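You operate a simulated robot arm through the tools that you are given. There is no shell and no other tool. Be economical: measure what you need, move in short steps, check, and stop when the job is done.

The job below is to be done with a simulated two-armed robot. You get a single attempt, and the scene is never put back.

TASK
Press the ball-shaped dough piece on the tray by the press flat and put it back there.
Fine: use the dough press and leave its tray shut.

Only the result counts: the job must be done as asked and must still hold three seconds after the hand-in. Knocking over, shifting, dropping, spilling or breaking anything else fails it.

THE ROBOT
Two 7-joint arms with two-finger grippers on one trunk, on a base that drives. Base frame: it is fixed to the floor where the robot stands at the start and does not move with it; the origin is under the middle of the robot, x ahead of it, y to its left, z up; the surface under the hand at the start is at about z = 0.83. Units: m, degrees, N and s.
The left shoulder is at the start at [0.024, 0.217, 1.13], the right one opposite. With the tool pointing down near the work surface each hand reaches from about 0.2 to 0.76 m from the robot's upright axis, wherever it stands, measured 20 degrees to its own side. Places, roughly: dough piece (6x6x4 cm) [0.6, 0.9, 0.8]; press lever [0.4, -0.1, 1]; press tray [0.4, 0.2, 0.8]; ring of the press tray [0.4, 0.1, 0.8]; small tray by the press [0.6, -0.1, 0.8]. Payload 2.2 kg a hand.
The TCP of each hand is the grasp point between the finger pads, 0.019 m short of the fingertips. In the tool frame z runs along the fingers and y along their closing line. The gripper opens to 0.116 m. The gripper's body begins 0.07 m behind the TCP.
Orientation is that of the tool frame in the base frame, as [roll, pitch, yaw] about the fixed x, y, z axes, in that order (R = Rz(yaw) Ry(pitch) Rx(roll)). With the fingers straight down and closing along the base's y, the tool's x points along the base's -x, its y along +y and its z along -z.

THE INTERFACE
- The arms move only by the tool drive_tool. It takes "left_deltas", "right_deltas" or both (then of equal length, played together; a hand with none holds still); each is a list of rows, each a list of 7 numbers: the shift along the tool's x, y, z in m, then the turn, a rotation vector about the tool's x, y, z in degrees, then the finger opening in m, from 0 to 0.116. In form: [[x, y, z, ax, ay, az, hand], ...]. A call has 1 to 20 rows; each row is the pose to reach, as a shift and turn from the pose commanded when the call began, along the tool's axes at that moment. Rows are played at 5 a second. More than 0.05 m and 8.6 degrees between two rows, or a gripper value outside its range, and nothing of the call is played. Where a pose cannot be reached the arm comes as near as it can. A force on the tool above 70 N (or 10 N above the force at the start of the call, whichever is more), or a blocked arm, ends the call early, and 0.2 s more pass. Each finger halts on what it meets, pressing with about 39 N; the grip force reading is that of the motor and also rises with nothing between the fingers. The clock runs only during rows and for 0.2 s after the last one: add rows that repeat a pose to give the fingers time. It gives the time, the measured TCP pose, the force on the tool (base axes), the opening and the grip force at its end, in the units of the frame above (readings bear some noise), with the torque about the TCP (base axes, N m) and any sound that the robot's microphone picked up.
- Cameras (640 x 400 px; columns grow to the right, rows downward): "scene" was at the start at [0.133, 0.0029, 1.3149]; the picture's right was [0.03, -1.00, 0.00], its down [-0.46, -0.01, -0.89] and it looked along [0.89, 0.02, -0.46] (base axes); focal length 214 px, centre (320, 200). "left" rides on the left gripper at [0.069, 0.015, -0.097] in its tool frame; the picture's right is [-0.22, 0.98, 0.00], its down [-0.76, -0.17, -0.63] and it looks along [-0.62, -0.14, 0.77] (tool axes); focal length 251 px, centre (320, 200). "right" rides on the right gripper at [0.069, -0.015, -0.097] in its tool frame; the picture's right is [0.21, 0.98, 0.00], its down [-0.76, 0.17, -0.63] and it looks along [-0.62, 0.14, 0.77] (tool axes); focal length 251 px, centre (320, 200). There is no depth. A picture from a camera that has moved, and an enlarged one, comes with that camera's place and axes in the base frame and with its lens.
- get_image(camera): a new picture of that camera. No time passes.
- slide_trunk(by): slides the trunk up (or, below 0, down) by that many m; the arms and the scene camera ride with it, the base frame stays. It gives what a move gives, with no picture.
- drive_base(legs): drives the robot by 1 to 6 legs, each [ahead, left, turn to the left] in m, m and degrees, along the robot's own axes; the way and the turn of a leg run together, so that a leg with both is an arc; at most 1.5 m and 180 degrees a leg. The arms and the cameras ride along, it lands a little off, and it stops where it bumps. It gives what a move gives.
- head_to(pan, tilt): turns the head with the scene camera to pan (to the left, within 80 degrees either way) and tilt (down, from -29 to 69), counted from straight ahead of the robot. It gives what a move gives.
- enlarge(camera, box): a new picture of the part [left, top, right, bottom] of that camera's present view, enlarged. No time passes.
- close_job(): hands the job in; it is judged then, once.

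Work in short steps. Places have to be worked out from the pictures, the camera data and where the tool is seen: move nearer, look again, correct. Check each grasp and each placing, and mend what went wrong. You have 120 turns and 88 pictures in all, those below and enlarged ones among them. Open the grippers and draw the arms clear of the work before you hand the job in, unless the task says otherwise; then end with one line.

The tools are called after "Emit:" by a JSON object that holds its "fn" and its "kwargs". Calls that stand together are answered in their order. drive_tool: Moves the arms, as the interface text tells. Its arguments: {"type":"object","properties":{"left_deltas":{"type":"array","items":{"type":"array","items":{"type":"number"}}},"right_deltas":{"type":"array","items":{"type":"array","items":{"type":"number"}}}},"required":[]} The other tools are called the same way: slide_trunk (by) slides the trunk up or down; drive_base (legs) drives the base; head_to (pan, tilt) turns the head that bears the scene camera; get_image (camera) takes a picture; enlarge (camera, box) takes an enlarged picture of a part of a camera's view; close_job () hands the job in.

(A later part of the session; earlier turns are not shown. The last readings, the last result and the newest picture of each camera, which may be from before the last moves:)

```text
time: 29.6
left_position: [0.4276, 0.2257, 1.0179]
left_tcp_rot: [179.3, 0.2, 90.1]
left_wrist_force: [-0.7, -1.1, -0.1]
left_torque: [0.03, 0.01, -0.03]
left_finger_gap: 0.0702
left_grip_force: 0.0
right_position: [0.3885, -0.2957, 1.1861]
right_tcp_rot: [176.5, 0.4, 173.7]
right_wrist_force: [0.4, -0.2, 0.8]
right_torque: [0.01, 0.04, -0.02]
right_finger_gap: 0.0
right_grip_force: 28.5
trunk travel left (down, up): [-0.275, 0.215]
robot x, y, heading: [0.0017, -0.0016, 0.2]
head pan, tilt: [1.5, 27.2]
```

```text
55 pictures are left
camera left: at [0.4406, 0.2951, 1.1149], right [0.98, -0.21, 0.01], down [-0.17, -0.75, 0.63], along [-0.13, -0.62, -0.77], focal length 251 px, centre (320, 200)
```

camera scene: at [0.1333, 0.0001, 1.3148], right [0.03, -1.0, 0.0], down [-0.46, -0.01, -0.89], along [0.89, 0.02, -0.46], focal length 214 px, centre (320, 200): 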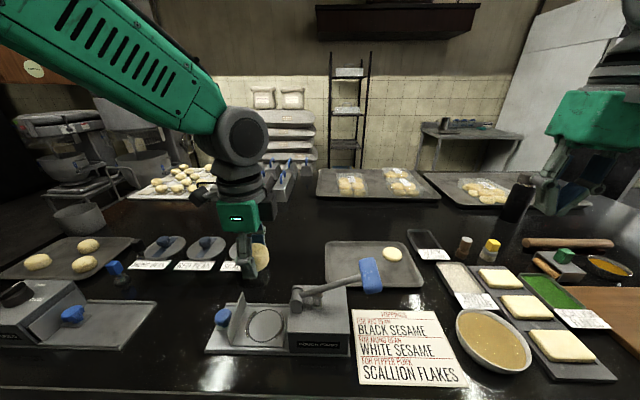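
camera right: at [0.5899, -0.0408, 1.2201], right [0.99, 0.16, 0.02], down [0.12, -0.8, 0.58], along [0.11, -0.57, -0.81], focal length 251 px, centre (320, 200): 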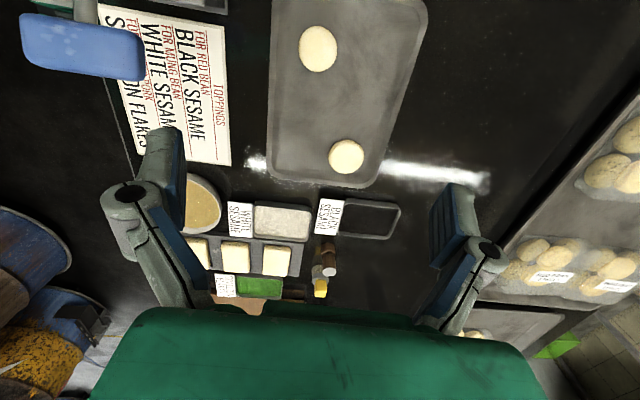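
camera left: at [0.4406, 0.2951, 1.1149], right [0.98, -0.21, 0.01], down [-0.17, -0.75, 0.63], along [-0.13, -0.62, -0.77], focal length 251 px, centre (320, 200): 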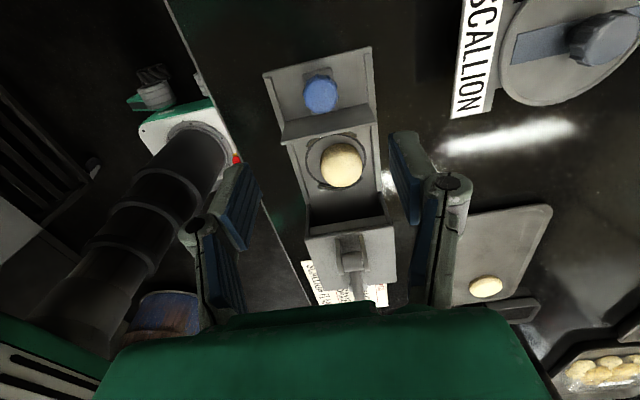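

The knob centre is about [0.428, 0.221, 0.862], 3.5 cm across. I descend around it to TCP z 0.872 with 7 cm opening, then look.

Emit:
{"fn": "drive_tool", "kwargs": {"left_deltas": [[-0.003, 0, 0.04, 0, 0, 0, 0.07], [-0.003, 0, 0.08, 0, 0, 0, 0.07], [-0.003, 0, 0.11, 0, 0, 0, 0.07], [-0.003, 0, 0.13, 0, 0, 0, 0.07], [-0.003, 0, 0.146, 0, 0, 0, 0.07], [-0.003, 0, 0.146, 0, 0, 0, 0.07]]}}

Emit:
{"fn": "get_image", "kwargs": {"camera": "left"}}

Emit:
{"fn": "enlarge", "kwargs": {"camera": "scene", "box": [190, 260, 350, 360]}}

```text
time: 31.0
left_position: [0.4285, 0.2208, 0.8741]
left_tcp_rot: [179.3, 0.1, 90.1]
left_wrist_force: [-0.8, -0.4, 0.6]
left_torque: [-0.01, -0.01, 0.03]
left_finger_gap: 0.0699
left_grip_force: 0.1
right_position: [0.3871, -0.2957, 1.1863]
right_tcp_rot: [176.4, 0.5, 173.8]
right_wrist_force: [-0.8, -0.2, -0.1]
right_torque: [0.01, -0.04, 0.02]
right_finger_gap: 0.0001
right_grip_force: 28.7
trunk travel left (down, up): [-0.275, 0.215]
robot x, y, heading: [-0.0016, 0.0001, 0.3]
head pan, tilt: [1.5, 27.2]
```

```text
54 pictures are left
camera left: at [0.4423, 0.2902, 0.9691], right [0.98, -0.21, 0.01], down [-0.17, -0.75, 0.63], along [-0.12, -0.62, -0.77], focal length 251 px, centre (320, 200)
```

left: 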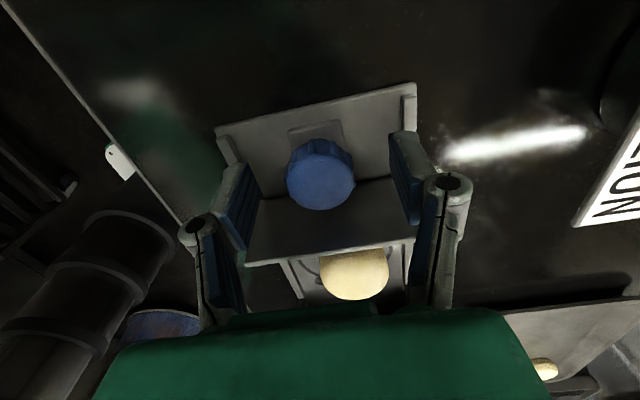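

```text
4.00 times, centred on (270, 310) of scene
camera zoom: at [0.1332, 0.0006, 1.3149], right [0.03, -1.0, 0.0], down [-0.46, -0.01, -0.89], along [0.89, 0.02, -0.46], focal length 858 px, centre (520, -240)
```

zoom: 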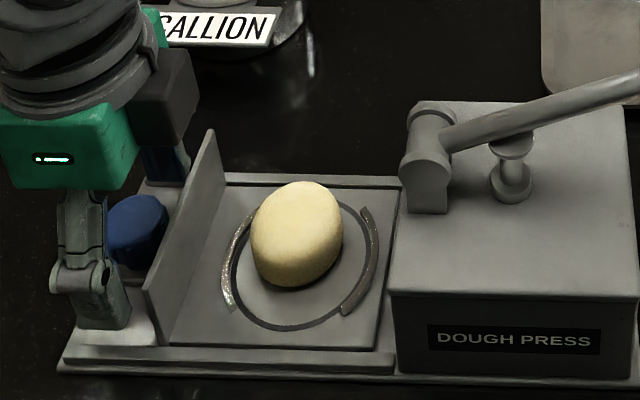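

The knob is between the fingers. I lower 4 mm and close on it.

Emit:
{"fn": "drive_tool", "kwargs": {"left_deltas": [[0, -0.001, 0.004, 0, 0, 0, 0.06], [0, -0.001, 0.004, 0, 0, 0, 0.045], [0, -0.001, 0.004, 0, 0, 0, 0.02], [0, -0.001, 0.004, 0, 0, 0, 0], [0, -0.001, 0.004, 0, 0, 0, 0]]}}

Emit:
{"fn": "get_image", "kwargs": {"camera": "left"}}

```text
time: 32.2
left_position: [0.4299, 0.22, 0.869]
left_tcp_rot: [179.3, 0.2, 90.0]
left_wrist_force: [4.2, -0.4, -0.3]
left_torque: [0.1, -0.12, 0.03]
left_finger_gap: 0.0314
left_grip_force: 45.2
right_position: [0.3886, -0.2958, 1.1855]
right_tcp_rot: [176.5, 0.5, 173.7]
right_wrist_force: [0.3, -0.1, 1.0]
right_torque: [-0.01, 0.05, -0.02]
right_finger_gap: 0.0
right_grip_force: 28.8
trunk travel left (down, up): [-0.275, 0.215]
robot x, y, heading: [0.0011, -0.0004, 0.0]
head pan, tilt: [1.5, 27.2]
```

```text
52 pictures are left
camera left: at [0.4424, 0.2901, 0.9645], right [0.98, -0.21, 0.01], down [-0.17, -0.75, 0.63], along [-0.13, -0.62, -0.77], focal length 251 px, centre (320, 200)
```

left: 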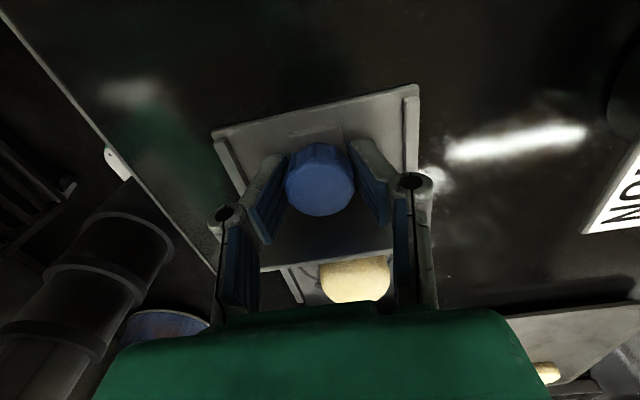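

Knob gripped (3.1 cm). I push the tray gently toward the box.

Emit:
{"fn": "drive_tool", "kwargs": {"left_deltas": [[-0.006, 0, 0, 0, 0, 0, 0], [-0.012, 0, 0, 0, 0, 0, 0], [-0.018, 0, 0, 0, 0, 0, 0], [-0.024, 0, 0, 0, 0, 0, 0], [-0.03, 0, 0, 0, 0, 0, 0]]}}

Emit:
{"fn": "enlarge", "kwargs": {"camera": "scene", "box": [190, 240, 390, 365]}}

```text
time: 33.4
left_position: [0.4295, 0.191, 0.8675]
left_tcp_rot: [179.3, 0.2, 90.1]
left_wrist_force: [5.6, 0.3, -8.6]
left_torque: [0.04, -0.11, -0.11]
left_finger_gap: 0.0317
left_grip_force: 44.7
right_position: [0.3885, -0.2958, 1.1852]
right_tcp_rot: [176.5, 0.5, 173.8]
right_wrist_force: [-0.6, -0.1, 1.0]
right_torque: [0.0, -0.02, -0.04]
right_finger_gap: 0.0
right_grip_force: 28.4
trunk travel left (down, up): [-0.275, 0.215]
robot x, y, heading: [-0.0038, 0.0012, -0.2]
head pan, tilt: [1.5, 27.2]
```

```text
3.20 times, centred on (290, 302) of scene
camera zoom: at [0.1354, 0.0009, 1.3146], right [0.03, -1.0, 0.0], down [-0.46, -0.01, -0.89], along [0.89, 0.02, -0.46], focal length 686 px, centre (416, -128)
```

zoom: 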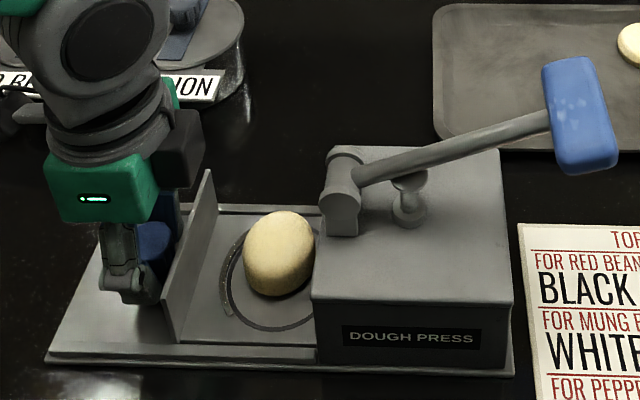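

The tray slides smoothly. I keep pushing.

Emit:
{"fn": "drive_tool", "kwargs": {"left_deltas": [[-0.007, 0, 0, 0, 0, 0, 0], [-0.014, 0, 0, 0, 0, 0, 0], [-0.021, 0, 0, 0, 0, 0, 0], [-0.028, 0, 0, 0, 0, 0, 0], [-0.035, 0, 0, 0, 0, 0, 0], [-0.042, 0, 0, 0, 0, 0, 0]]}}

Emit:
{"fn": "enlarge", "kwargs": {"camera": "scene", "box": [190, 240, 390, 365]}}

```text
time: 34.8
left_position: [0.4288, 0.1489, 0.8675]
left_tcp_rot: [179.4, 0.2, 90.1]
left_wrist_force: [3.3, 0.2, -11.4]
left_torque: [-0.1, -0.07, 0.07]
left_finger_gap: 0.0316
left_grip_force: 45.2
right_position: [0.3905, -0.2962, 1.1849]
right_tcp_rot: [176.4, 0.4, 173.8]
right_wrist_force: [0.4, -0.5, 0.1]
right_torque: [-0.01, -0.02, 0.03]
right_finger_gap: 0.0
right_grip_force: 28.3
trunk travel left (down, up): [-0.275, 0.215]
robot x, y, heading: [-0.0005, 0.0003, -0.0]
head pan, tilt: [1.5, 27.2]
```

```text
3.20 times, centred on (290, 302) of scene
camera zoom: at [0.1352, 0.0006, 1.3146], right [0.03, -1.0, 0.0], down [-0.46, -0.01, -0.89], along [0.89, 0.02, -0.46], focal length 686 px, centre (416, -128)
```

zoom: 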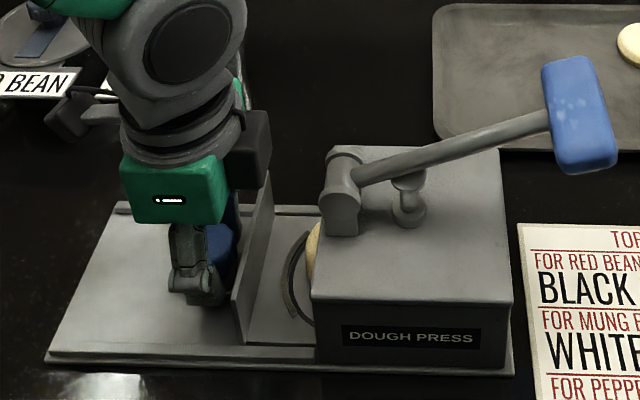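

The dark block on the gripper would come close to the lever pivot if I pushed on upright. I tilt the hand 24° about the grip axis so its top leans away, keeping hold of the knob.

Emit:
{"fn": "drive_tool", "kwargs": {"left_deltas": [[0, 0, 0, 0, -6, 0, 0], [0, 0, 0, 0, -12, 0, 0], [0, 0, 0, 0, -18, 0, 0], [0, 0, 0, 0, -24, 0, 0], [0, 0, 0, 0, -24, 0, 0]]}}

Emit:
{"fn": "enlarge", "kwargs": {"camera": "scene", "box": [190, 240, 390, 365]}}

```text
time: 36.0
left_position: [0.43, 0.1514, 0.8671]
left_tcp_rot: [179.3, 24.4, 89.8]
left_wrist_force: [-0.4, 1.8, -20.3]
left_torque: [-0.69, 0.01, -0.07]
left_finger_gap: 0.0313
left_grip_force: 45.3
right_position: [0.389, -0.2949, 1.1858]
right_tcp_rot: [176.6, 0.4, 173.8]
right_wrist_force: [-0.1, 0.0, 0.0]
right_torque: [0.0, 0.0, -0.02]
right_finger_gap: 0.0001
right_grip_force: 28.3
trunk travel left (down, up): [-0.275, 0.215]
robot x, y, heading: [0.0019, -0.0032, -0.2]
head pan, tilt: [1.5, 27.2]
```

```text
3.20 times, centred on (290, 302) of scene
camera zoom: at [0.1358, 0.0026, 1.3144], right [0.03, -1.0, 0.0], down [-0.46, -0.01, -0.89], along [0.89, 0.02, -0.46], focal length 686 px, centre (416, -128)
```

zoom: 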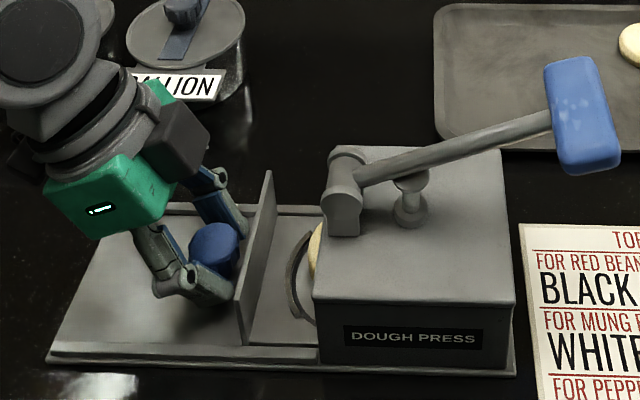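

Now plenty of room. I push further along -y until the wall meets the box.

Emit:
{"fn": "drive_tool", "kwargs": {"left_deltas": [[-0.0064, 0, 0.0028, 0, 0, 0, 0], [-0.0128, 0, 0.0057, 0, 0, 0, 0], [-0.0192, 0, 0.0085, 0, 0, 0, 0], [-0.0256, 0, 0.0114, 0, 0, 0, 0], [-0.032, 0, 0.0142, 0, 0, 0, 0], [-0.0384, 0, 0.0171, 0, 0, 0, 0]]}}

Emit:
{"fn": "enlarge", "kwargs": {"camera": "scene", "box": [190, 240, 390, 365]}}

```text
time: 37.4
left_position: [0.4282, 0.1059, 0.8663]
left_tcp_rot: [179.4, 24.3, 89.8]
left_wrist_force: [-2.7, -1.1, -26.8]
left_torque: [-0.49, 0.11, 0.05]
left_finger_gap: 0.0313
left_grip_force: 45.0
right_position: [0.3892, -0.2956, 1.185]
right_tcp_rot: [176.5, 0.4, 173.7]
right_wrist_force: [0.5, 0.4, 0.6]
right_torque: [0.0, 0.0, -0.01]
right_finger_gap: 0.0
right_grip_force: 28.3
trunk travel left (down, up): [-0.275, 0.215]
robot x, y, heading: [0.0004, -0.0024, -0.0]
head pan, tilt: [1.5, 27.2]
```

```text
3.20 times, centred on (290, 302) of scene
camera zoom: at [0.1365, 0.001, 1.3143], right [0.03, -1.0, 0.0], down [-0.46, -0.01, -0.89], along [0.89, 0.02, -0.46], focal length 686 px, centre (416, -128)
```

zoom: 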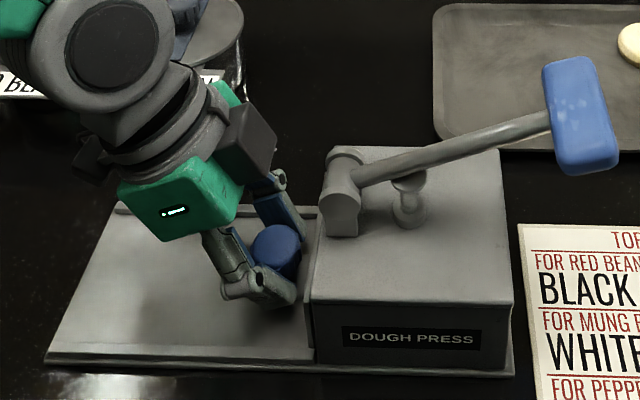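

The wall is almost at the box. I push the last bit until resistance.

Emit:
{"fn": "drive_tool", "kwargs": {"left_deltas": [[-0.0035, 0, 0.0036, 0, 0, 0, 0], [-0.0065, 0, 0.0047, 0, 0, 0, 0], [-0.0095, 0, 0.0058, 0, 0, 0, 0], [-0.012, 0, 0.0068, 0, 0, 0, 0]]}}

Emit:
{"fn": "enlarge", "kwargs": {"camera": "scene", "box": [230, 260, 390, 360]}}

```text
time: 38.4
left_position: [0.4301, 0.0989, 0.8673]
left_tcp_rot: [179.3, 24.1, 89.9]
left_wrist_force: [-2.4, 28.9, -10.7]
left_torque: [0.12, 0.05, 0.01]
left_finger_gap: 0.0298
left_grip_force: 45.2
right_position: [0.389, -0.2915, 1.1866]
right_tcp_rot: [176.7, 0.4, 173.8]
right_wrist_force: [0.6, 0.1, 0.6]
right_torque: [0.0, 0.0, 0.02]
right_finger_gap: 0.0002
right_grip_force: 28.6
trunk travel left (down, up): [-0.275, 0.215]
robot x, y, heading: [-0.0, 0.0015, 0.2]
head pan, tilt: [1.5, 27.2]
```

```text
4.00 times, centred on (310, 310) of scene
camera zoom: at [0.1345, 0.0105, 1.3146], right [0.03, -1.0, 0.01], down [-0.46, -0.02, -0.89], along [0.89, 0.02, -0.46], focal length 858 px, centre (360, -240)
```

zoom: 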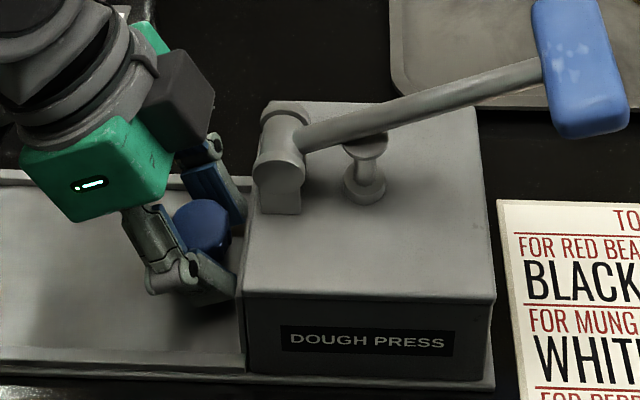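

The tray is shut (29 N resistance). The left hand holds it; the right hand, fingers closed, goes above the lever handle (about [0.437, -0.09, 1.0]).

Emit:
{"fn": "drive_tool", "kwargs": {"right_deltas": [[-0.004, 0.035, 0.01, 0, 0, 0, 0], [-0.008, 0.07, 0.02, 0, 0, 0, 0], [-0.012, 0.105, 0.03, 0, 0, 0, 0], [-0.016, 0.14, 0.05, 0, 0, 0, 0], [-0.021, 0.175, 0.06, 0, 0, 0, 0], [-0.026, 0.205, 0.075, 0, 0, 0, 0], [-0.026, 0.205, 0.085, 0, 0, 0, 0], [-0.026, 0.205, 0.085, 0, 0, 0, 0]]}}

Emit:
{"fn": "get_image", "kwargs": {"camera": "scene"}}

Emit:
{"fn": "get_image", "kwargs": {"camera": "right"}}

```text
time: 40.2
left_position: [0.4284, 0.0978, 0.865]
left_tcp_rot: [179.5, 24.2, 89.9]
left_wrist_force: [-3.9, 9.8, -36.8]
left_torque: [-0.89, 0.01, -0.04]
left_finger_gap: 0.029
left_grip_force: 45.0
right_position: [0.4395, -0.0867, 1.111]
right_tcp_rot: [176.7, 0.3, 173.8]
right_wrist_force: [-0.5, 0.1, 0.0]
right_torque: [-0.02, 0.03, -0.04]
right_finger_gap: 0.0001
right_grip_force: 28.6
trunk travel left (down, up): [-0.275, 0.215]
robot x, y, heading: [0.0018, -0.0029, 0.2]
head pan, tilt: [1.5, 27.2]
```

```text
46 pictures are left
camera scene: at [0.1376, 0.0075, 1.3141], right [0.03, -1.0, 0.0], down [-0.46, -0.02, -0.89], along [0.89, 0.02, -0.46], focal length 214 px, centre (320, 200)
```

scene: 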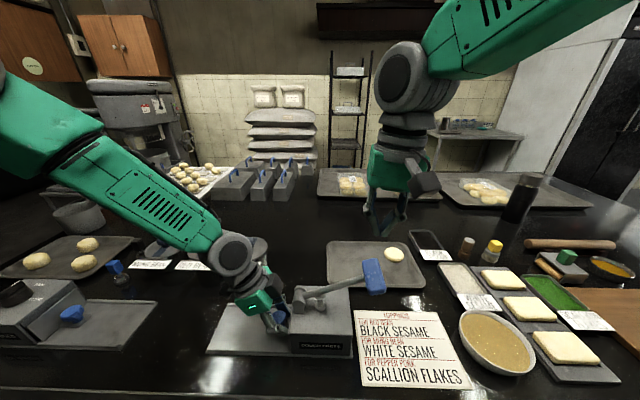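

```text
45 pictures are left
camera right: at [0.3682, -0.1001, 1.2075], right [-0.11, 0.99, 0.06], down [0.76, 0.05, 0.65], along [0.64, 0.11, -0.76], focal length 251 px, centre (320, 200)
```

right: 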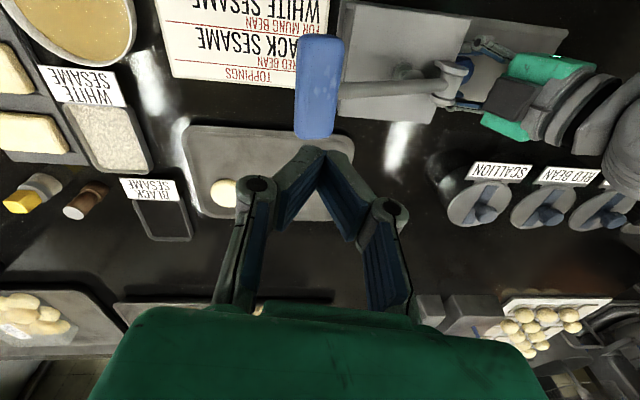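

The handle lies under the right fingertips (centre about [0.430, -0.084], spanning x 0.39–0.47). I lower onto it and begin pressing.

Emit:
{"fn": "drive_tool", "kwargs": {"right_deltas": [[0.007, 0, 0.03, 0, 0, 0, 0], [0.007, -0.003, 0.06, 0, 0, 0, 0], [0.007, -0.004, 0.075, 0, 0, 0, 0], [0.007, -0.006, 0.085, 0, 0, 0, 0], [0.007, -0.008, 0.095, 0, 0, 0, 0], [0.007, -0.01, 0.105, 0, 0, 0, 0]]}}

Emit:
{"fn": "enlarge", "kwargs": {"camera": "scene", "box": [220, 190, 440, 365]}}

```text
time: 41.6
left_position: [0.4302, 0.0974, 0.8662]
left_tcp_rot: [179.5, 24.2, 90.0]
left_wrist_force: [-6.0, 7.3, -37.6]
left_torque: [-0.07, 0.05, 0.0]
left_finger_gap: 0.0291
left_grip_force: 45.4
right_position: [0.4337, -0.0903, 1.0067]
right_tcp_rot: [176.7, 0.4, 173.9]
right_wrist_force: [0.2, -0.7, 0.0]
right_torque: [-0.02, -0.02, -0.01]
right_finger_gap: 0.0001
right_grip_force: 28.3
trunk travel left (down, up): [-0.275, 0.215]
robot x, y, heading: [0.0024, -0.0004, 0.2]
head pan, tilt: [1.5, 27.2]
```

```text
2.29 times, centred on (330, 278) of scene
camera zoom: at [0.1375, 0.0067, 1.3141], right [0.03, -1.0, 0.0], down [-0.46, -0.02, -0.89], along [0.89, 0.02, -0.46], focal length 490 px, centre (297, 23)
```

zoom: 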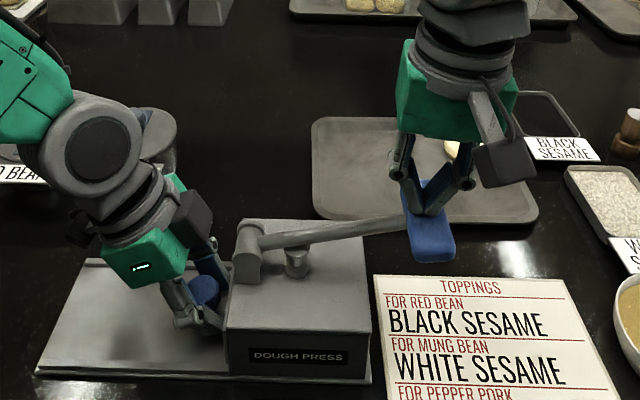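

The lever follows down with little force. I keep pressing, and relieve the left hand by lowering it 3 mm.

Emit:
{"fn": "drive_tool", "kwargs": {"right_deltas": [[0, -0.002, 0.01, 0, 0, 0, 0], [0, -0.004, 0.02, 0, 0, 0, 0], [0, -0.006, 0.03, 0, 0, 0, 0], [0, -0.008, 0.04, 0, 0, 0, 0]], "left_deltas": [[0.0005, 0, 0.001, 0, 0, 0, 0], [0.0012, 0, 0.0027, 0, 0, 0, 0], [0.0012, 0, 0.0027, 0, 0, 0, 0], [0.0012, 0, 0.0027, 0, 0, 0, 0]]}}

Emit:
{"fn": "enlarge", "kwargs": {"camera": "scene", "box": [220, 190, 440, 365]}}

```text
time: 42.6
left_position: [0.4294, 0.0976, 0.8657]
left_tcp_rot: [179.1, 24.4, 89.8]
left_wrist_force: [-6.5, 17.6, -10.1]
left_torque: [0.26, 0.27, 0.09]
left_finger_gap: 0.0292
left_grip_force: 45.4
right_position: [0.4299, -0.095, 0.9673]
right_tcp_rot: [176.7, 0.5, 173.7]
right_wrist_force: [0.0, -2.3, 4.2]
right_torque: [0.0, 0.02, 0.02]
right_finger_gap: 0.0
right_grip_force: 28.4
trunk travel left (down, up): [-0.275, 0.215]
robot x, y, heading: [-0.0018, 0.0025, 0.2]
head pan, tilt: [1.5, 27.2]
```

```text
2.29 times, centred on (330, 278) of scene
camera zoom: at [0.1338, 0.0085, 1.3149], right [0.03, -1.0, 0.0], down [-0.46, -0.02, -0.89], along [0.89, 0.02, -0.46], focal length 490 px, centre (297, 23)
```

zoom: 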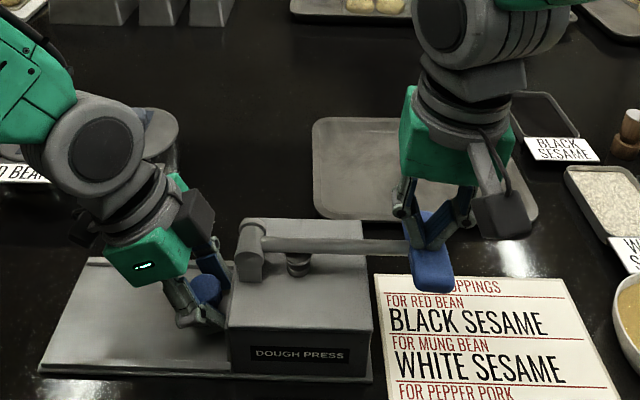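

Lever is about horizontal with 4 N. I press on toward the hard stop.

Emit:
{"fn": "drive_tool", "kwargs": {"right_deltas": [[0, -0.001, 0.008, 0, 0, 0, 0], [0, -0.001, 0.016, 0, 0, 0, 0], [0, -0.001, 0.024, 0, 0, 0, 0], [0, 0, 0.032, 0, 0, 0, 0], [0, 0, 0.04, 0, 0, 0, 0]]}}

Emit:
{"fn": "enlarge", "kwargs": {"camera": "scene", "box": [220, 190, 440, 365]}}

```text
time: 43.9
left_position: [0.4297, 0.0978, 0.8662]
left_tcp_rot: [178.9, 23.9, 90.0]
left_wrist_force: [3.9, 15.1, 1.9]
left_torque: [0.95, -0.02, 0.11]
left_finger_gap: 0.0289
left_grip_force: 45.3
right_position: [0.4307, -0.0976, 0.9348]
right_tcp_rot: [176.2, 1.1, 173.8]
right_wrist_force: [-4.4, 1.4, 26.6]
right_torque: [0.3, 0.3, 0.04]
right_finger_gap: 0.0
right_grip_force: 28.8
trunk travel left (down, up): [-0.275, 0.215]
robot x, y, heading: [-0.0025, 0.0008, -0.0]
head pan, tilt: [1.5, 27.2]
stopped in row 5 (right hand): the force on the tool passed its limit at 75 N (the readings are from after the stop); the commanded pose is now the measured one
```

```text
2.29 times, centred on (330, 278) of scene
camera zoom: at [0.1318, 0.0087, 1.3154], right [0.03, -1.0, 0.01], down [-0.46, -0.02, -0.89], along [0.89, 0.02, -0.46], focal length 490 px, centre (297, 23)
```

zoom: 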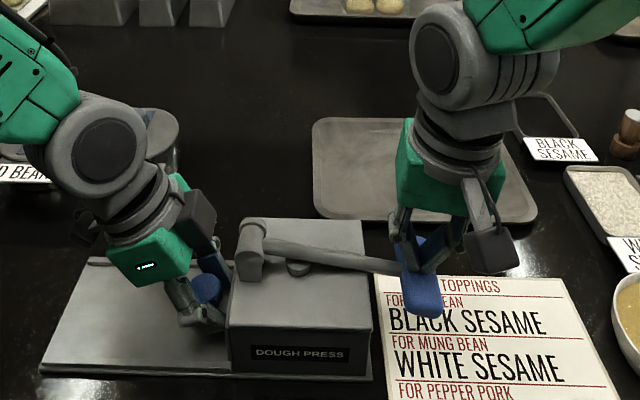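

A hard stop at 75 N: lever fully down. I hold the press briefly with a bit more push, then raise and see whether the lever springs back.

Emit:
{"fn": "drive_tool", "kwargs": {"right_deltas": [[0, 0, 0.001, 0, 0, 0, 0], [0, 0, 0.002, 0, 0, 0, 0], [0, 0, 0.002, 0, 0, 0, 0], [0, 0, 0.002, 0, 0, 0, 0], [0, 0, 0.002, 0, 0, 0, 0]]}}

Emit:
{"fn": "drive_tool", "kwargs": {"right_deltas": [[0, 0, -0.02, 0, 0, 0, 0], [0, 0.002, -0.05, 0, 0, 0, 0], [0, 0.004, -0.08, 0, 0, 0, 0], [0, 0.004, -0.11, 0, 0, 0, 0], [0, 0.004, -0.15, 0, 0, 0, 0]]}}

Emit:
{"fn": "enlarge", "kwargs": {"camera": "scene", "box": [220, 190, 440, 365]}}

```text
time: 45.0
left_position: [0.4297, 0.0967, 0.8667]
left_tcp_rot: [178.8, 24.1, 89.9]
left_wrist_force: [12.2, 26.2, -6.4]
left_torque: [-0.23, -0.2, -0.04]
left_finger_gap: 0.0289
left_grip_force: 45.0
right_position: [0.4322, -0.0966, 0.9343]
right_tcp_rot: [176.4, 1.3, 173.7]
right_wrist_force: [-2.7, -10.8, 56.5]
right_torque: [0.36, 0.59, 0.1]
right_finger_gap: 0.0
right_grip_force: 28.3
trunk travel left (down, up): [-0.275, 0.215]
robot x, y, heading: [-0.0001, -0.0009, -0.2]
head pan, tilt: [1.5, 27.2]
```

```text
time: 46.2
left_position: [0.4284, 0.0938, 0.8651]
left_tcp_rot: [179.0, 24.1, 89.9]
left_wrist_force: [-1.1, 16.7, -4.1]
left_torque: [-0.01, 0.36, -0.3]
left_finger_gap: 0.0281
left_grip_force: 45.1
right_position: [0.4285, -0.1024, 1.0802]
right_tcp_rot: [176.3, 0.8, 173.7]
right_wrist_force: [0.7, 1.2, -0.2]
right_torque: [0.02, 0.01, 0.01]
right_finger_gap: 0.0
right_grip_force: 28.4
trunk travel left (down, up): [-0.275, 0.215]
robot x, y, heading: [0.0022, -0.0022, -0.1]
head pan, tilt: [1.5, 27.2]
```

```text
2.29 times, centred on (330, 278) of scene
camera zoom: at [0.1348, 0.0081, 1.3146], right [0.03, -1.0, 0.01], down [-0.46, -0.02, -0.89], along [0.89, 0.02, -0.46], focal length 490 px, centre (297, 23)
```

zoom: 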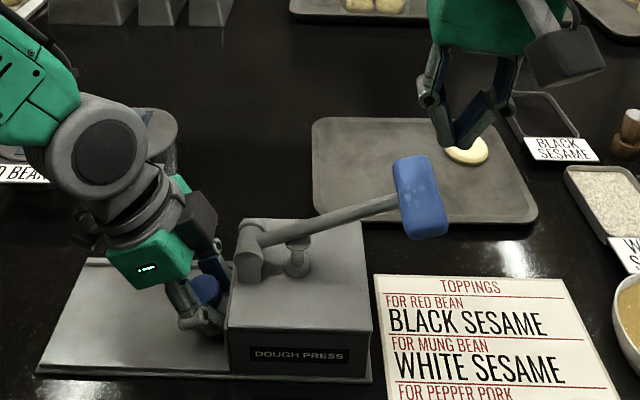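

The lever sprang back up. The right hand withdraws, and the left pulls the tray out by the knob.

Emit:
{"fn": "drive_tool", "kwargs": {"right_deltas": [[0, -0.02, -0.02, 0, 0, 0, 0], [0, -0.04, -0.04, 0, 0, 0, 0], [0, -0.06, -0.06, 0, 0, 0, 0], [0, -0.09, -0.08, 0, 0, 0, 0], [0, -0.12, -0.1, 0, 0, 0, 0], [0, -0.15, -0.1, 0, 0, 0, 0], [0, -0.18, -0.1, 0, 0, 0, 0], [0, -0.2, -0.1, 0, 0, 0, 0], [0, -0.2, -0.1, 0, 0, 0, 0], [0, -0.2, -0.1, 0, 0, 0, 0]], "left_deltas": [[0.006, 0, -0.0027, 0, 0, 0, 0], [0.014, 0, -0.0062, 0, 0, 0, 0], [0.024, 0, -0.0107, 0, 0, 0, 0], [0.036, 0, -0.016, 0, 0, 0, 0], [0.048, 0, -0.0214, 0, 0, 0, 0], [0.06, 0, -0.0267, 0, 0, 0, 0], [0.072, 0, -0.032, 0, 0, 0, 0], [0.084, 0, -0.0374, 0, 0, 0, 0], [0.096, 0, -0.0427, 0, 0, 0, 0], [0.106, 0, -0.0472, 0, 0, 0, 0]]}}

Emit:
{"fn": "enlarge", "kwargs": {"camera": "scene", "box": [180, 230, 380, 365]}}

```text
time: 48.5
left_position: [0.4299, 0.2109, 0.865]
left_tcp_rot: [179.1, 24.1, 89.9]
left_wrist_force: [-3.7, 0.2, -32.3]
left_torque: [0.69, 0.33, -0.22]
left_finger_gap: 0.0277
left_grip_force: 45.1
right_position: [0.4057, -0.3074, 1.1666]
right_tcp_rot: [176.3, 0.8, 173.7]
right_wrist_force: [-0.6, 0.4, 0.6]
right_torque: [-0.02, -0.02, 0.02]
right_finger_gap: 0.0002
right_grip_force: 28.7
trunk travel left (down, up): [-0.275, 0.215]
robot x, y, heading: [0.0008, 0.0025, 0.1]
head pan, tilt: [1.5, 27.2]
```

```text
2.96 times, centred on (280, 298) of scene
camera zoom: at [0.1369, 0.0041, 1.3143], right [0.03, -1.0, 0.0], down [-0.46, -0.01, -0.89], along [0.89, 0.02, -0.46], focal length 636 px, centre (438, -89)
```

zoom: 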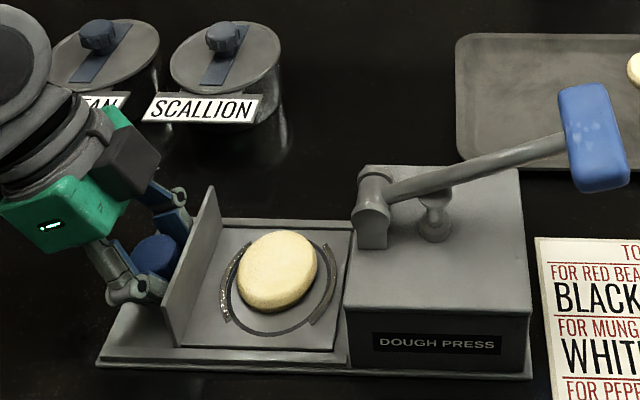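

The dough is now a flat disc. I release the knob and back out along the tool axis.

Emit:
{"fn": "drive_tool", "kwargs": {"left_deltas": [[0, 0, 0, 0, 0, 0, 0.03], [0, 0, 0, 0, 0, 0, 0.06], [0, 0, 0, 0, 0, 0, 0.07], [0, 0, -0.03, 0, 0, 0, 0.07], [0, 0, -0.07, 0, 6, 0, 0.08], [0, 0, -0.11, 0, 12, 0, 0.08], [0, 0, -0.15, 0, 18, 0, 0.08], [0, 0, -0.17, 0, 24, 0, 0.08], [0, 0, -0.17, 0, 24, 0, 0.08]]}}

Emit:
{"fn": "get_image", "kwargs": {"camera": "left"}}

Emit:
{"fn": "enlarge", "kwargs": {"camera": "scene", "box": [180, 230, 380, 365]}}

```text
time: 50.5
left_position: [0.4261, 0.2769, 1.0211]
left_tcp_rot: [179.1, -0.1, 90.3]
left_wrist_force: [1.3, -0.4, -1.0]
left_torque: [0.02, 0.0, 0.01]
left_finger_gap: 0.0804
left_grip_force: 0.1
right_position: [0.4035, -0.3112, 1.1671]
right_tcp_rot: [176.2, 0.7, 173.7]
right_wrist_force: [-0.6, 0.3, 0.1]
right_torque: [0.01, 0.0, 0.01]
right_finger_gap: 0.0001
right_grip_force: 28.5
trunk travel left (down, up): [-0.275, 0.215]
robot x, y, heading: [0.0011, 0.0036, 0.0]
head pan, tilt: [1.5, 27.2]
```

```text
39 pictures are left
camera left: at [0.4384, 0.3461, 1.1173], right [0.98, -0.21, 0.02], down [-0.17, -0.76, 0.63], along [-0.12, -0.62, -0.78], focal length 251 px, centre (320, 200)
```

left: 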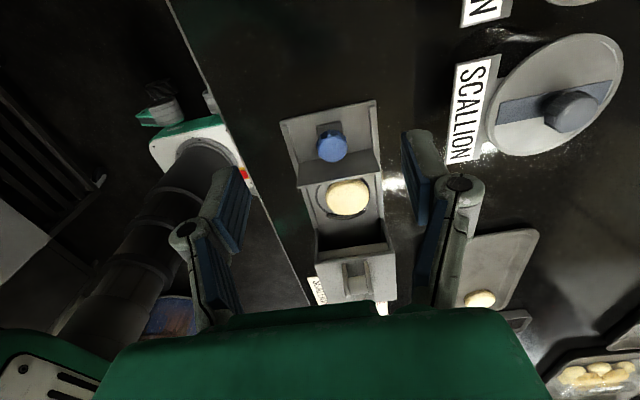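

```text
2.96 times, centred on (280, 298) of scene
camera zoom: at [0.1336, 0.0009, 1.3148], right [0.03, -1.0, 0.0], down [-0.46, -0.01, -0.89], along [0.89, 0.02, -0.46], focal length 636 px, centre (438, -89)
```

zoom: 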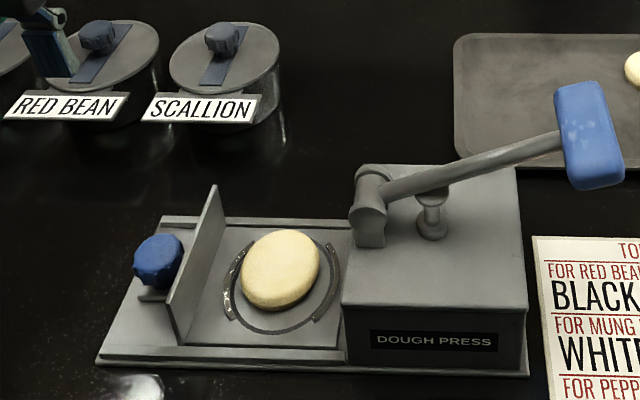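

The disc is at about [0.434, 0.129], 6.2 cm wide. I move the left hand above it.

Emit:
{"fn": "drive_tool", "kwargs": {"left_deltas": [[-0.035, 0.002, 0, 0, 0, 0, 0.08], [-0.07, 0.004, 0, 0, 0, 0, 0.08], [-0.11, 0.006, 0, 0, 0, 0, 0.08], [-0.148, 0.008, 0, 0, 0, 0, 0.08], [-0.148, 0.008, 0.04, 0, 0, 0, 0.08], [-0.148, 0.008, 0.08, 0, 0, 0, 0.08], [-0.148, 0.008, 0.11, 0, 0, 0, 0.08], [-0.148, 0.008, 0.125, 0, 0, 0, 0.08], [-0.148, 0.008, 0.125, 0, 0, 0, 0.08]]}}

Emit:
{"fn": "get_image", "kwargs": {"camera": "left"}}

Emit:
{"fn": "enlarge", "kwargs": {"camera": "scene", "box": [190, 260, 350, 360]}}

```text
time: 52.5
left_position: [0.4375, 0.1297, 0.8977]
left_tcp_rot: [179.0, 0.0, 90.2]
left_wrist_force: [-0.1, -0.8, 0.6]
left_torque: [0.01, 0.01, 0.0]
left_finger_gap: 0.0798
left_grip_force: 0.1
right_position: [0.403, -0.3106, 1.1671]
right_tcp_rot: [176.2, 1.0, 173.7]
right_wrist_force: [0.0, 0.1, -0.1]
right_torque: [-0.01, 0.0, 0.0]
right_finger_gap: 0.0
right_grip_force: 28.3
trunk travel left (down, up): [-0.275, 0.215]
robot x, y, heading: [-0.0011, 0.002, -0.2]
head pan, tilt: [1.5, 27.2]
```

```text
37 pictures are left
camera left: at [0.4494, 0.198, 0.9936], right [0.98, -0.21, 0.02], down [-0.17, -0.76, 0.63], along [-0.12, -0.62, -0.78], focal length 251 px, centre (320, 200)
```

left: 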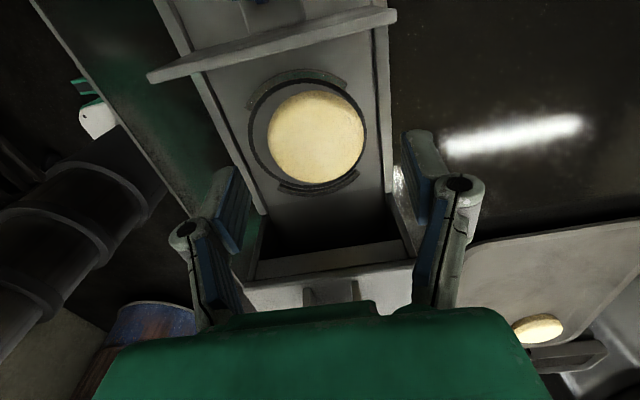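

```text
4.00 times, centred on (270, 310) of scene
camera zoom: at [0.1336, -0.0009, 1.3149], right [0.03, -1.0, 0.0], down [-0.46, -0.01, -0.89], along [0.89, 0.02, -0.46], focal length 858 px, centre (520, -240)
```

zoom: 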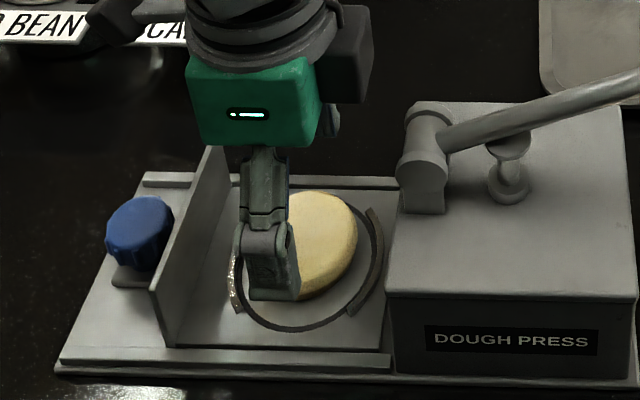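

The disc centre is about [0.436, 0.132]. I descend to z 0.863 around it, watching the force.

Emit:
{"fn": "drive_tool", "kwargs": {"left_deltas": [[0.002, -0.002, 0.015, 0, 0, 0, 0.08], [0.002, -0.002, 0.025, 0, 0, 0, 0.08], [0.002, -0.002, 0.031, 0, 0, 0, 0.08], [0.002, -0.002, 0.035, 0, 0, 0, 0.08], [0.002, -0.002, 0.035, 0, 0, 0, 0.08]]}}

Emit:
{"fn": "get_image", "kwargs": {"camera": "left"}}

```text
time: 53.6
left_position: [0.4356, 0.1302, 0.861]
left_tcp_rot: [179.0, 0.1, 90.3]
left_wrist_force: [0.1, -0.1, -1.0]
left_torque: [0.0, 0.0, 0.04]
left_finger_gap: 0.08
left_grip_force: 0.0
right_position: [0.4041, -0.3108, 1.1667]
right_tcp_rot: [176.2, 0.9, 173.7]
right_wrist_force: [-0.4, 0.1, 0.4]
right_torque: [-0.03, -0.01, -0.01]
right_finger_gap: 0.0
right_grip_force: 28.5
trunk travel left (down, up): [-0.275, 0.215]
robot x, y, heading: [0.0023, 0.0043, 0.2]
head pan, tilt: [1.5, 27.2]
```

```text
35 pictures are left
camera left: at [0.4481, 0.1997, 0.9578], right [0.98, -0.21, 0.02], down [-0.17, -0.76, 0.63], along [-0.12, -0.62, -0.78], focal length 251 px, centre (320, 200)
```

left: 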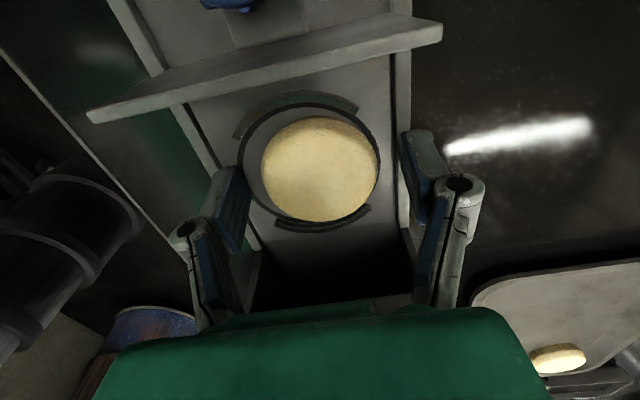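

No contact yet. Shift 3 mm in y, lower 4 mm more, close fully.

Emit:
{"fn": "drive_tool", "kwargs": {"left_deltas": [[0.003, 0, 0.002, 0, 0, 0, 0.08], [0.003, 0, 0.004, 0, 0, 0, 0.075], [0.003, 0, 0.004, 0, 0, 0, 0.065], [0.003, 0, 0.004, 0, 0, 0, 0.05], [0.003, 0, 0.004, 0, 0, 0, 0.03], [0.003, 0, 0.004, 0, 0, 0, 0.03]]}}

Emit:
{"fn": "get_image", "kwargs": {"camera": "left"}}

```text
time: 54.8
left_position: [0.4287, 0.1339, 0.8618]
left_tcp_rot: [179.3, 0.0, 90.2]
left_wrist_force: [-24.2, 0.4, 49.9]
left_torque: [-0.06, 2.01, -0.14]
left_finger_gap: 0.0587
left_grip_force: 20.9
right_position: [0.4007, -0.3099, 1.168]
right_tcp_rot: [176.2, 0.9, 173.7]
right_wrist_force: [1.5, 0.7, -0.2]
right_torque: [0.02, 0.02, 0.02]
right_finger_gap: 0.0
right_grip_force: 28.4
trunk travel left (down, up): [-0.275, 0.215]
robot x, y, heading: [-0.0016, -0.0039, 0.0]
head pan, tilt: [1.5, 27.2]
stopped in row 5 (left hand): the force on the tool passed its limit at 77 N (the readings are from after the stop); the commanded pose is now the measured one
```

```text
34 pictures are left
camera left: at [0.4424, 0.2028, 0.9579], right [0.98, -0.21, 0.01], down [-0.17, -0.76, 0.63], along [-0.12, -0.62, -0.78], focal length 251 px, centre (320, 200)
```

left: 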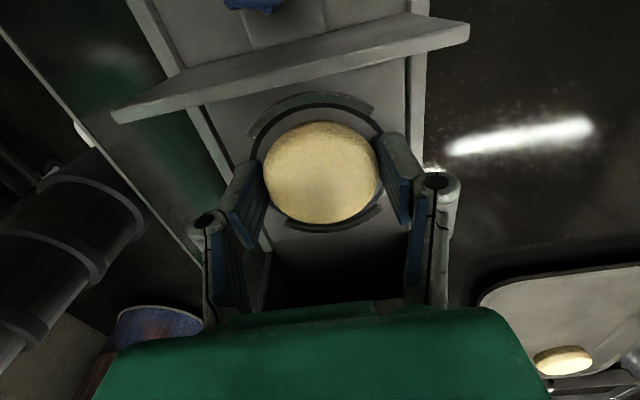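

The tips met the ring while closing. I raise 4 mm with the fingers slackened, then close again.

Emit:
{"fn": "drive_tool", "kwargs": {"left_deltas": [[0, 0.003, -0.003, 0, 0, 0, 0.066], [0, 0.004, -0.005, 0, 0, 0, 0.068], [0, 0.004, -0.005, 0, 0, 0, 0.068], [0, 0.004, -0.005, 0, 0, 0, 0.06], [0, 0.004, -0.005, 0, 0, 0, 0.05], [0, 0.004, -0.005, 0, 0, 0, 0.03], [0, 0.004, -0.005, 0, 0, 0, 0.03]]}}

Emit:
{"fn": "get_image", "kwargs": {"camera": "left"}}

```text
time: 56.4
left_position: [0.4375, 0.1358, 0.8637]
left_tcp_rot: [179.2, 0.0, 90.3]
left_wrist_force: [0.5, 0.3, -0.5]
left_torque: [0.0, -0.01, 0.01]
left_finger_gap: 0.0578
left_grip_force: 38.7
right_position: [0.4037, -0.3104, 1.1665]
right_tcp_rot: [176.2, 0.8, 173.7]
right_wrist_force: [0.6, 0.3, 0.9]
right_torque: [0.0, -0.02, 0.02]
right_finger_gap: 0.0
right_grip_force: 28.0
trunk travel left (down, up): [-0.275, 0.215]
robot x, y, heading: [0.0014, -0.0036, -0.4]
head pan, tilt: [1.5, 27.2]
```

```text
33 pictures are left
camera left: at [0.4505, 0.2037, 0.9595], right [0.98, -0.21, 0.01], down [-0.17, -0.76, 0.63], along [-0.12, -0.62, -0.78], focal length 251 px, centre (320, 200)
```

left: 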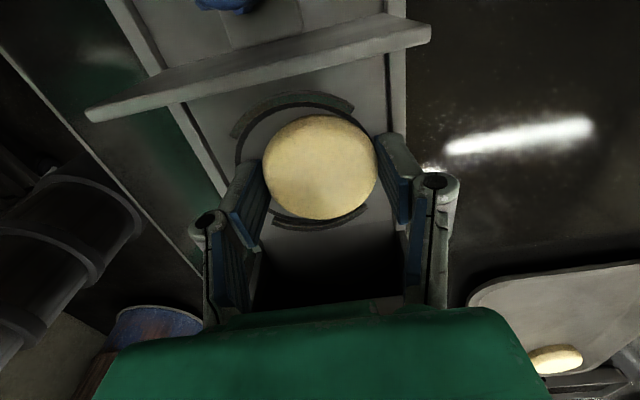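

Gripped at 5.8 cm with full force and no side load. I lift 4 cm slowly and check.

Emit:
{"fn": "drive_tool", "kwargs": {"left_deltas": [[0, 0, -0.005, 0, 0, 0, 0.02], [0, 0, -0.012, 0, 0, 0, 0.01], [0, 0, -0.02, 0, 0, 0, 0], [0, 0, -0.03, 0, 0, 0, 0], [0, 0, -0.04, 0, 0, 0, 0]]}}

Emit:
{"fn": "get_image", "kwargs": {"camera": "left"}}

```text
time: 57.6
left_position: [0.4376, 0.1339, 0.9031]
left_tcp_rot: [179.4, -0.1, 90.2]
left_wrist_force: [-0.3, -0.1, -0.7]
left_torque: [-0.02, 0.01, 0.05]
left_finger_gap: 0.0576
left_grip_force: 39.4
right_position: [0.4043, -0.31, 1.1668]
right_tcp_rot: [176.2, 0.9, 173.7]
right_wrist_force: [0.2, -0.2, -0.8]
right_torque: [-0.02, 0.0, 0.02]
right_finger_gap: 0.0
right_grip_force: 28.7
trunk travel left (down, up): [-0.275, 0.215]
robot x, y, heading: [-0.0001, 0.0016, 0.3]
head pan, tilt: [1.5, 27.2]
```

```text
32 pictures are left
camera left: at [0.4501, 0.2032, 1.0003], right [0.98, -0.21, 0.01], down [-0.17, -0.76, 0.63], along [-0.12, -0.62, -0.78], focal length 251 px, centre (320, 200)
```

left: 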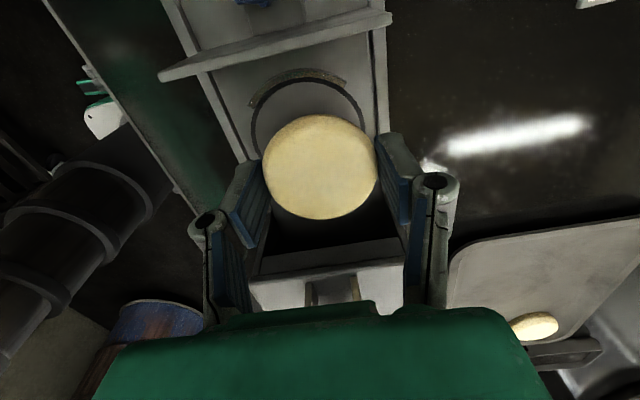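

Held. I carry it up, forward to x 0.595, then right to y -0.069 over the small tray.

Emit:
{"fn": "drive_tool", "kwargs": {"left_deltas": [[0, 0, -0.04, 0, 0, 0, 0], [0, 0, -0.08, 0, 0, 0, 0], [0, 0, -0.12, 0, 0, 0, 0], [0, 0.03, -0.15, 0, 0, 0, 0], [0, 0.065, -0.15, 0, 0, 0, 0], [0, 0.1, -0.15, 0, 0, 0, 0], [0, 0.135, -0.15, 0, 0, 0, 0], [-0.015, 0.157, -0.15, 0, 0, 0, 0], [-0.05, 0.157, -0.15, 0, 0, 0, 0], [-0.09, 0.157, -0.15, 0, 0, 0, 0], [-0.13, 0.157, -0.14, 0, 0, 0, 0], [-0.17, 0.157, -0.12, 0, 0, 0, 0], [-0.203, 0.157, -0.09, 0, 0, 0, 0], [-0.203, 0.157, -0.06, 0, 0, 0, 0], [-0.203, 0.157, -0.04, 0, 0, 0, 0], [-0.203, 0.157, -0.04, 0, 0, 0, 0]]}}

Emit:
{"fn": "get_image", "kwargs": {"camera": "left"}}

Emit:
{"fn": "enlarge", "kwargs": {"camera": "scene", "box": [240, 200, 440, 325]}}

```text
time: 61.0
left_position: [0.5945, -0.0698, 0.9441]
left_tcp_rot: [179.3, -0.1, 90.2]
left_wrist_force: [-0.4, 0.2, 0.2]
left_torque: [-0.03, 0.03, 0.0]
left_finger_gap: 0.0577
left_grip_force: 39.6
right_position: [0.4019, -0.3097, 1.1671]
right_tcp_rot: [176.2, 0.8, 173.7]
right_wrist_force: [0.0, 0.0, 0.0]
right_torque: [0.04, -0.02, -0.02]
right_finger_gap: 0.0
right_grip_force: 28.4
trunk travel left (down, up): [-0.275, 0.215]
robot x, y, heading: [-0.0013, -0.0034, 0.0]
head pan, tilt: [1.5, 27.2]
```

```text
31 pictures are left
camera left: at [0.6076, -0.0004, 1.0414], right [0.98, -0.21, 0.01], down [-0.17, -0.76, 0.63], along [-0.12, -0.62, -0.78], focal length 251 px, centre (320, 200)
```

left: 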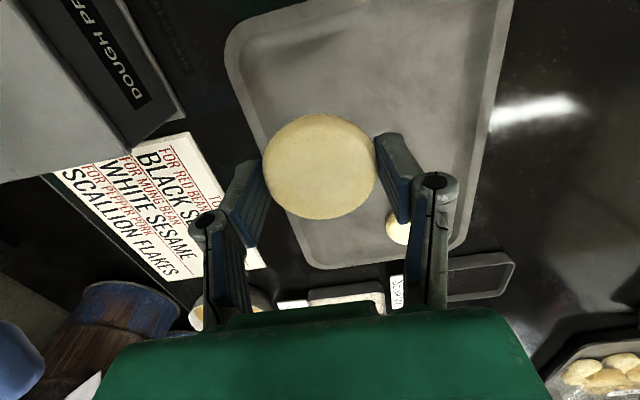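

```text
3.20 times, centred on (340, 262) of scene
camera zoom: at [0.1344, -0.0019, 1.3148], right [0.03, -1.0, 0.0], down [-0.46, -0.01, -0.89], along [0.89, 0.02, -0.46], focal length 686 px, centre (256, 0)
```

zoom: 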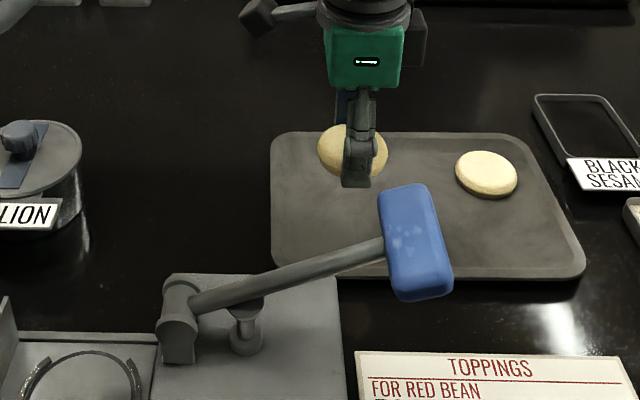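

I shift 8 mm further onto the tray and lower to z 0.868, then creep to contact.

Emit:
{"fn": "drive_tool", "kwargs": {"left_deltas": [[0, 0.008, 0.02, 0, 0, 0, 0], [0, 0.008, 0.045, 0, 0, 0, 0], [0, 0.008, 0.065, 0, 0, 0, 0], [0, 0.008, 0.076, 0, 0, 0, 0], [0, 0.008, 0.079, 0, 0, 0, 0], [0, 0.008, 0.082, 0, 0, 0, 0], [0, 0.008, 0.085, 0, 0, 0, 0], [0, 0.008, 0.085, 0, 0, 0, 0]]}}

Emit:
{"fn": "get_image", "kwargs": {"camera": "left"}}

Emit:
{"fn": "enlarge", "kwargs": {"camera": "scene", "box": [300, 220, 420, 295]}}

```text
time: 62.8
left_position: [0.603, -0.0667, 0.8604]
left_tcp_rot: [179.2, 0.1, 90.3]
left_wrist_force: [-0.4, -0.2, -1.0]
left_torque: [0.04, 0.01, -0.01]
left_finger_gap: 0.0572
left_grip_force: 38.8
right_position: [0.4038, -0.311, 1.1661]
right_tcp_rot: [176.2, 0.8, 173.7]
right_wrist_force: [0.5, 0.0, -0.8]
right_torque: [-0.05, 0.0, 0.0]
right_finger_gap: 0.0
right_grip_force: 28.2
trunk travel left (down, up): [-0.275, 0.215]
robot x, y, heading: [-0.0021, 0.0023, -0.1]
head pan, tilt: [1.5, 27.2]
```

```text
29 pictures are left
camera left: at [0.6176, 0.0015, 0.9567], right [0.98, -0.21, 0.01], down [-0.17, -0.76, 0.63], along [-0.12, -0.62, -0.78], focal length 251 px, centre (320, 200)
```

left: 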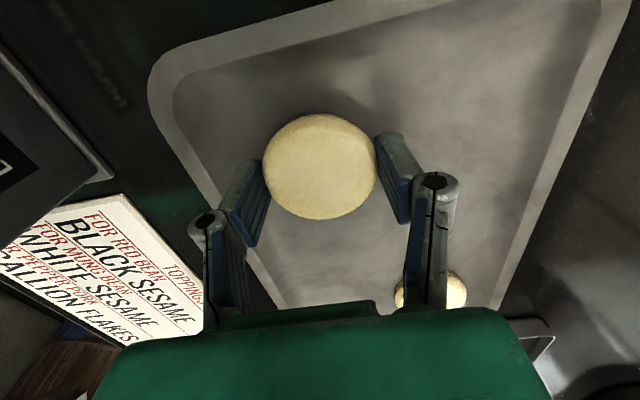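

```text
5.33 times, centred on (360, 258) of scene
camera zoom: at [0.1346, -0.0022, 1.3148], right [0.03, -1.0, 0.0], down [-0.46, -0.01, -0.89], along [0.89, 0.02, -0.46], focal length 1144 px, centre (107, -107)
```

zoom: 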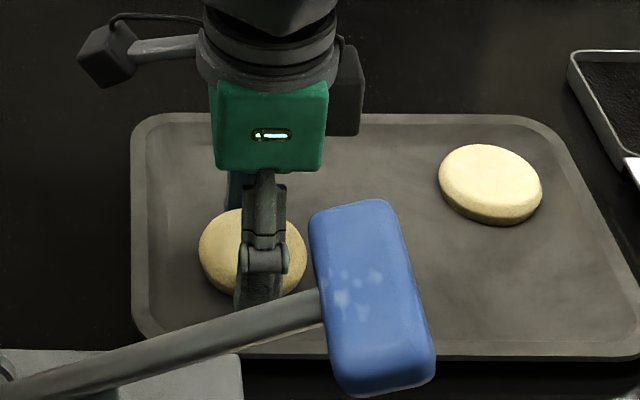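

Not touching yet; I creep down a few more millimetres until the force shows contact.

Emit:
{"fn": "drive_tool", "kwargs": {"left_deltas": [[0, 0, 0.002, 0, 0, 0, 0], [0, 0, 0.004, 0, 0, 0, 0], [0, 0, 0.006, 0, 0, 0, 0], [0, 0, 0.006, 0, 0, 0, 0]]}}

```text
time: 63.8
left_position: [0.6044, -0.0686, 0.8539]
left_tcp_rot: [179.2, 0.0, 90.2]
left_wrist_force: [0.3, 0.1, 5.0]
left_torque: [0.03, 0.13, -0.02]
left_finger_gap: 0.0579
left_grip_force: 39.1
right_position: [0.4041, -0.311, 1.1686]
right_tcp_rot: [176.2, 0.9, 173.7]
right_wrist_force: [-0.2, 0.8, 0.5]
right_torque: [0.0, 0.01, 0.02]
right_finger_gap: 0.0
right_grip_force: 28.4
trunk travel left (down, up): [-0.275, 0.215]
robot x, y, heading: [-0.0016, -0.0018, 0.1]
head pan, tilt: [1.5, 27.2]
```

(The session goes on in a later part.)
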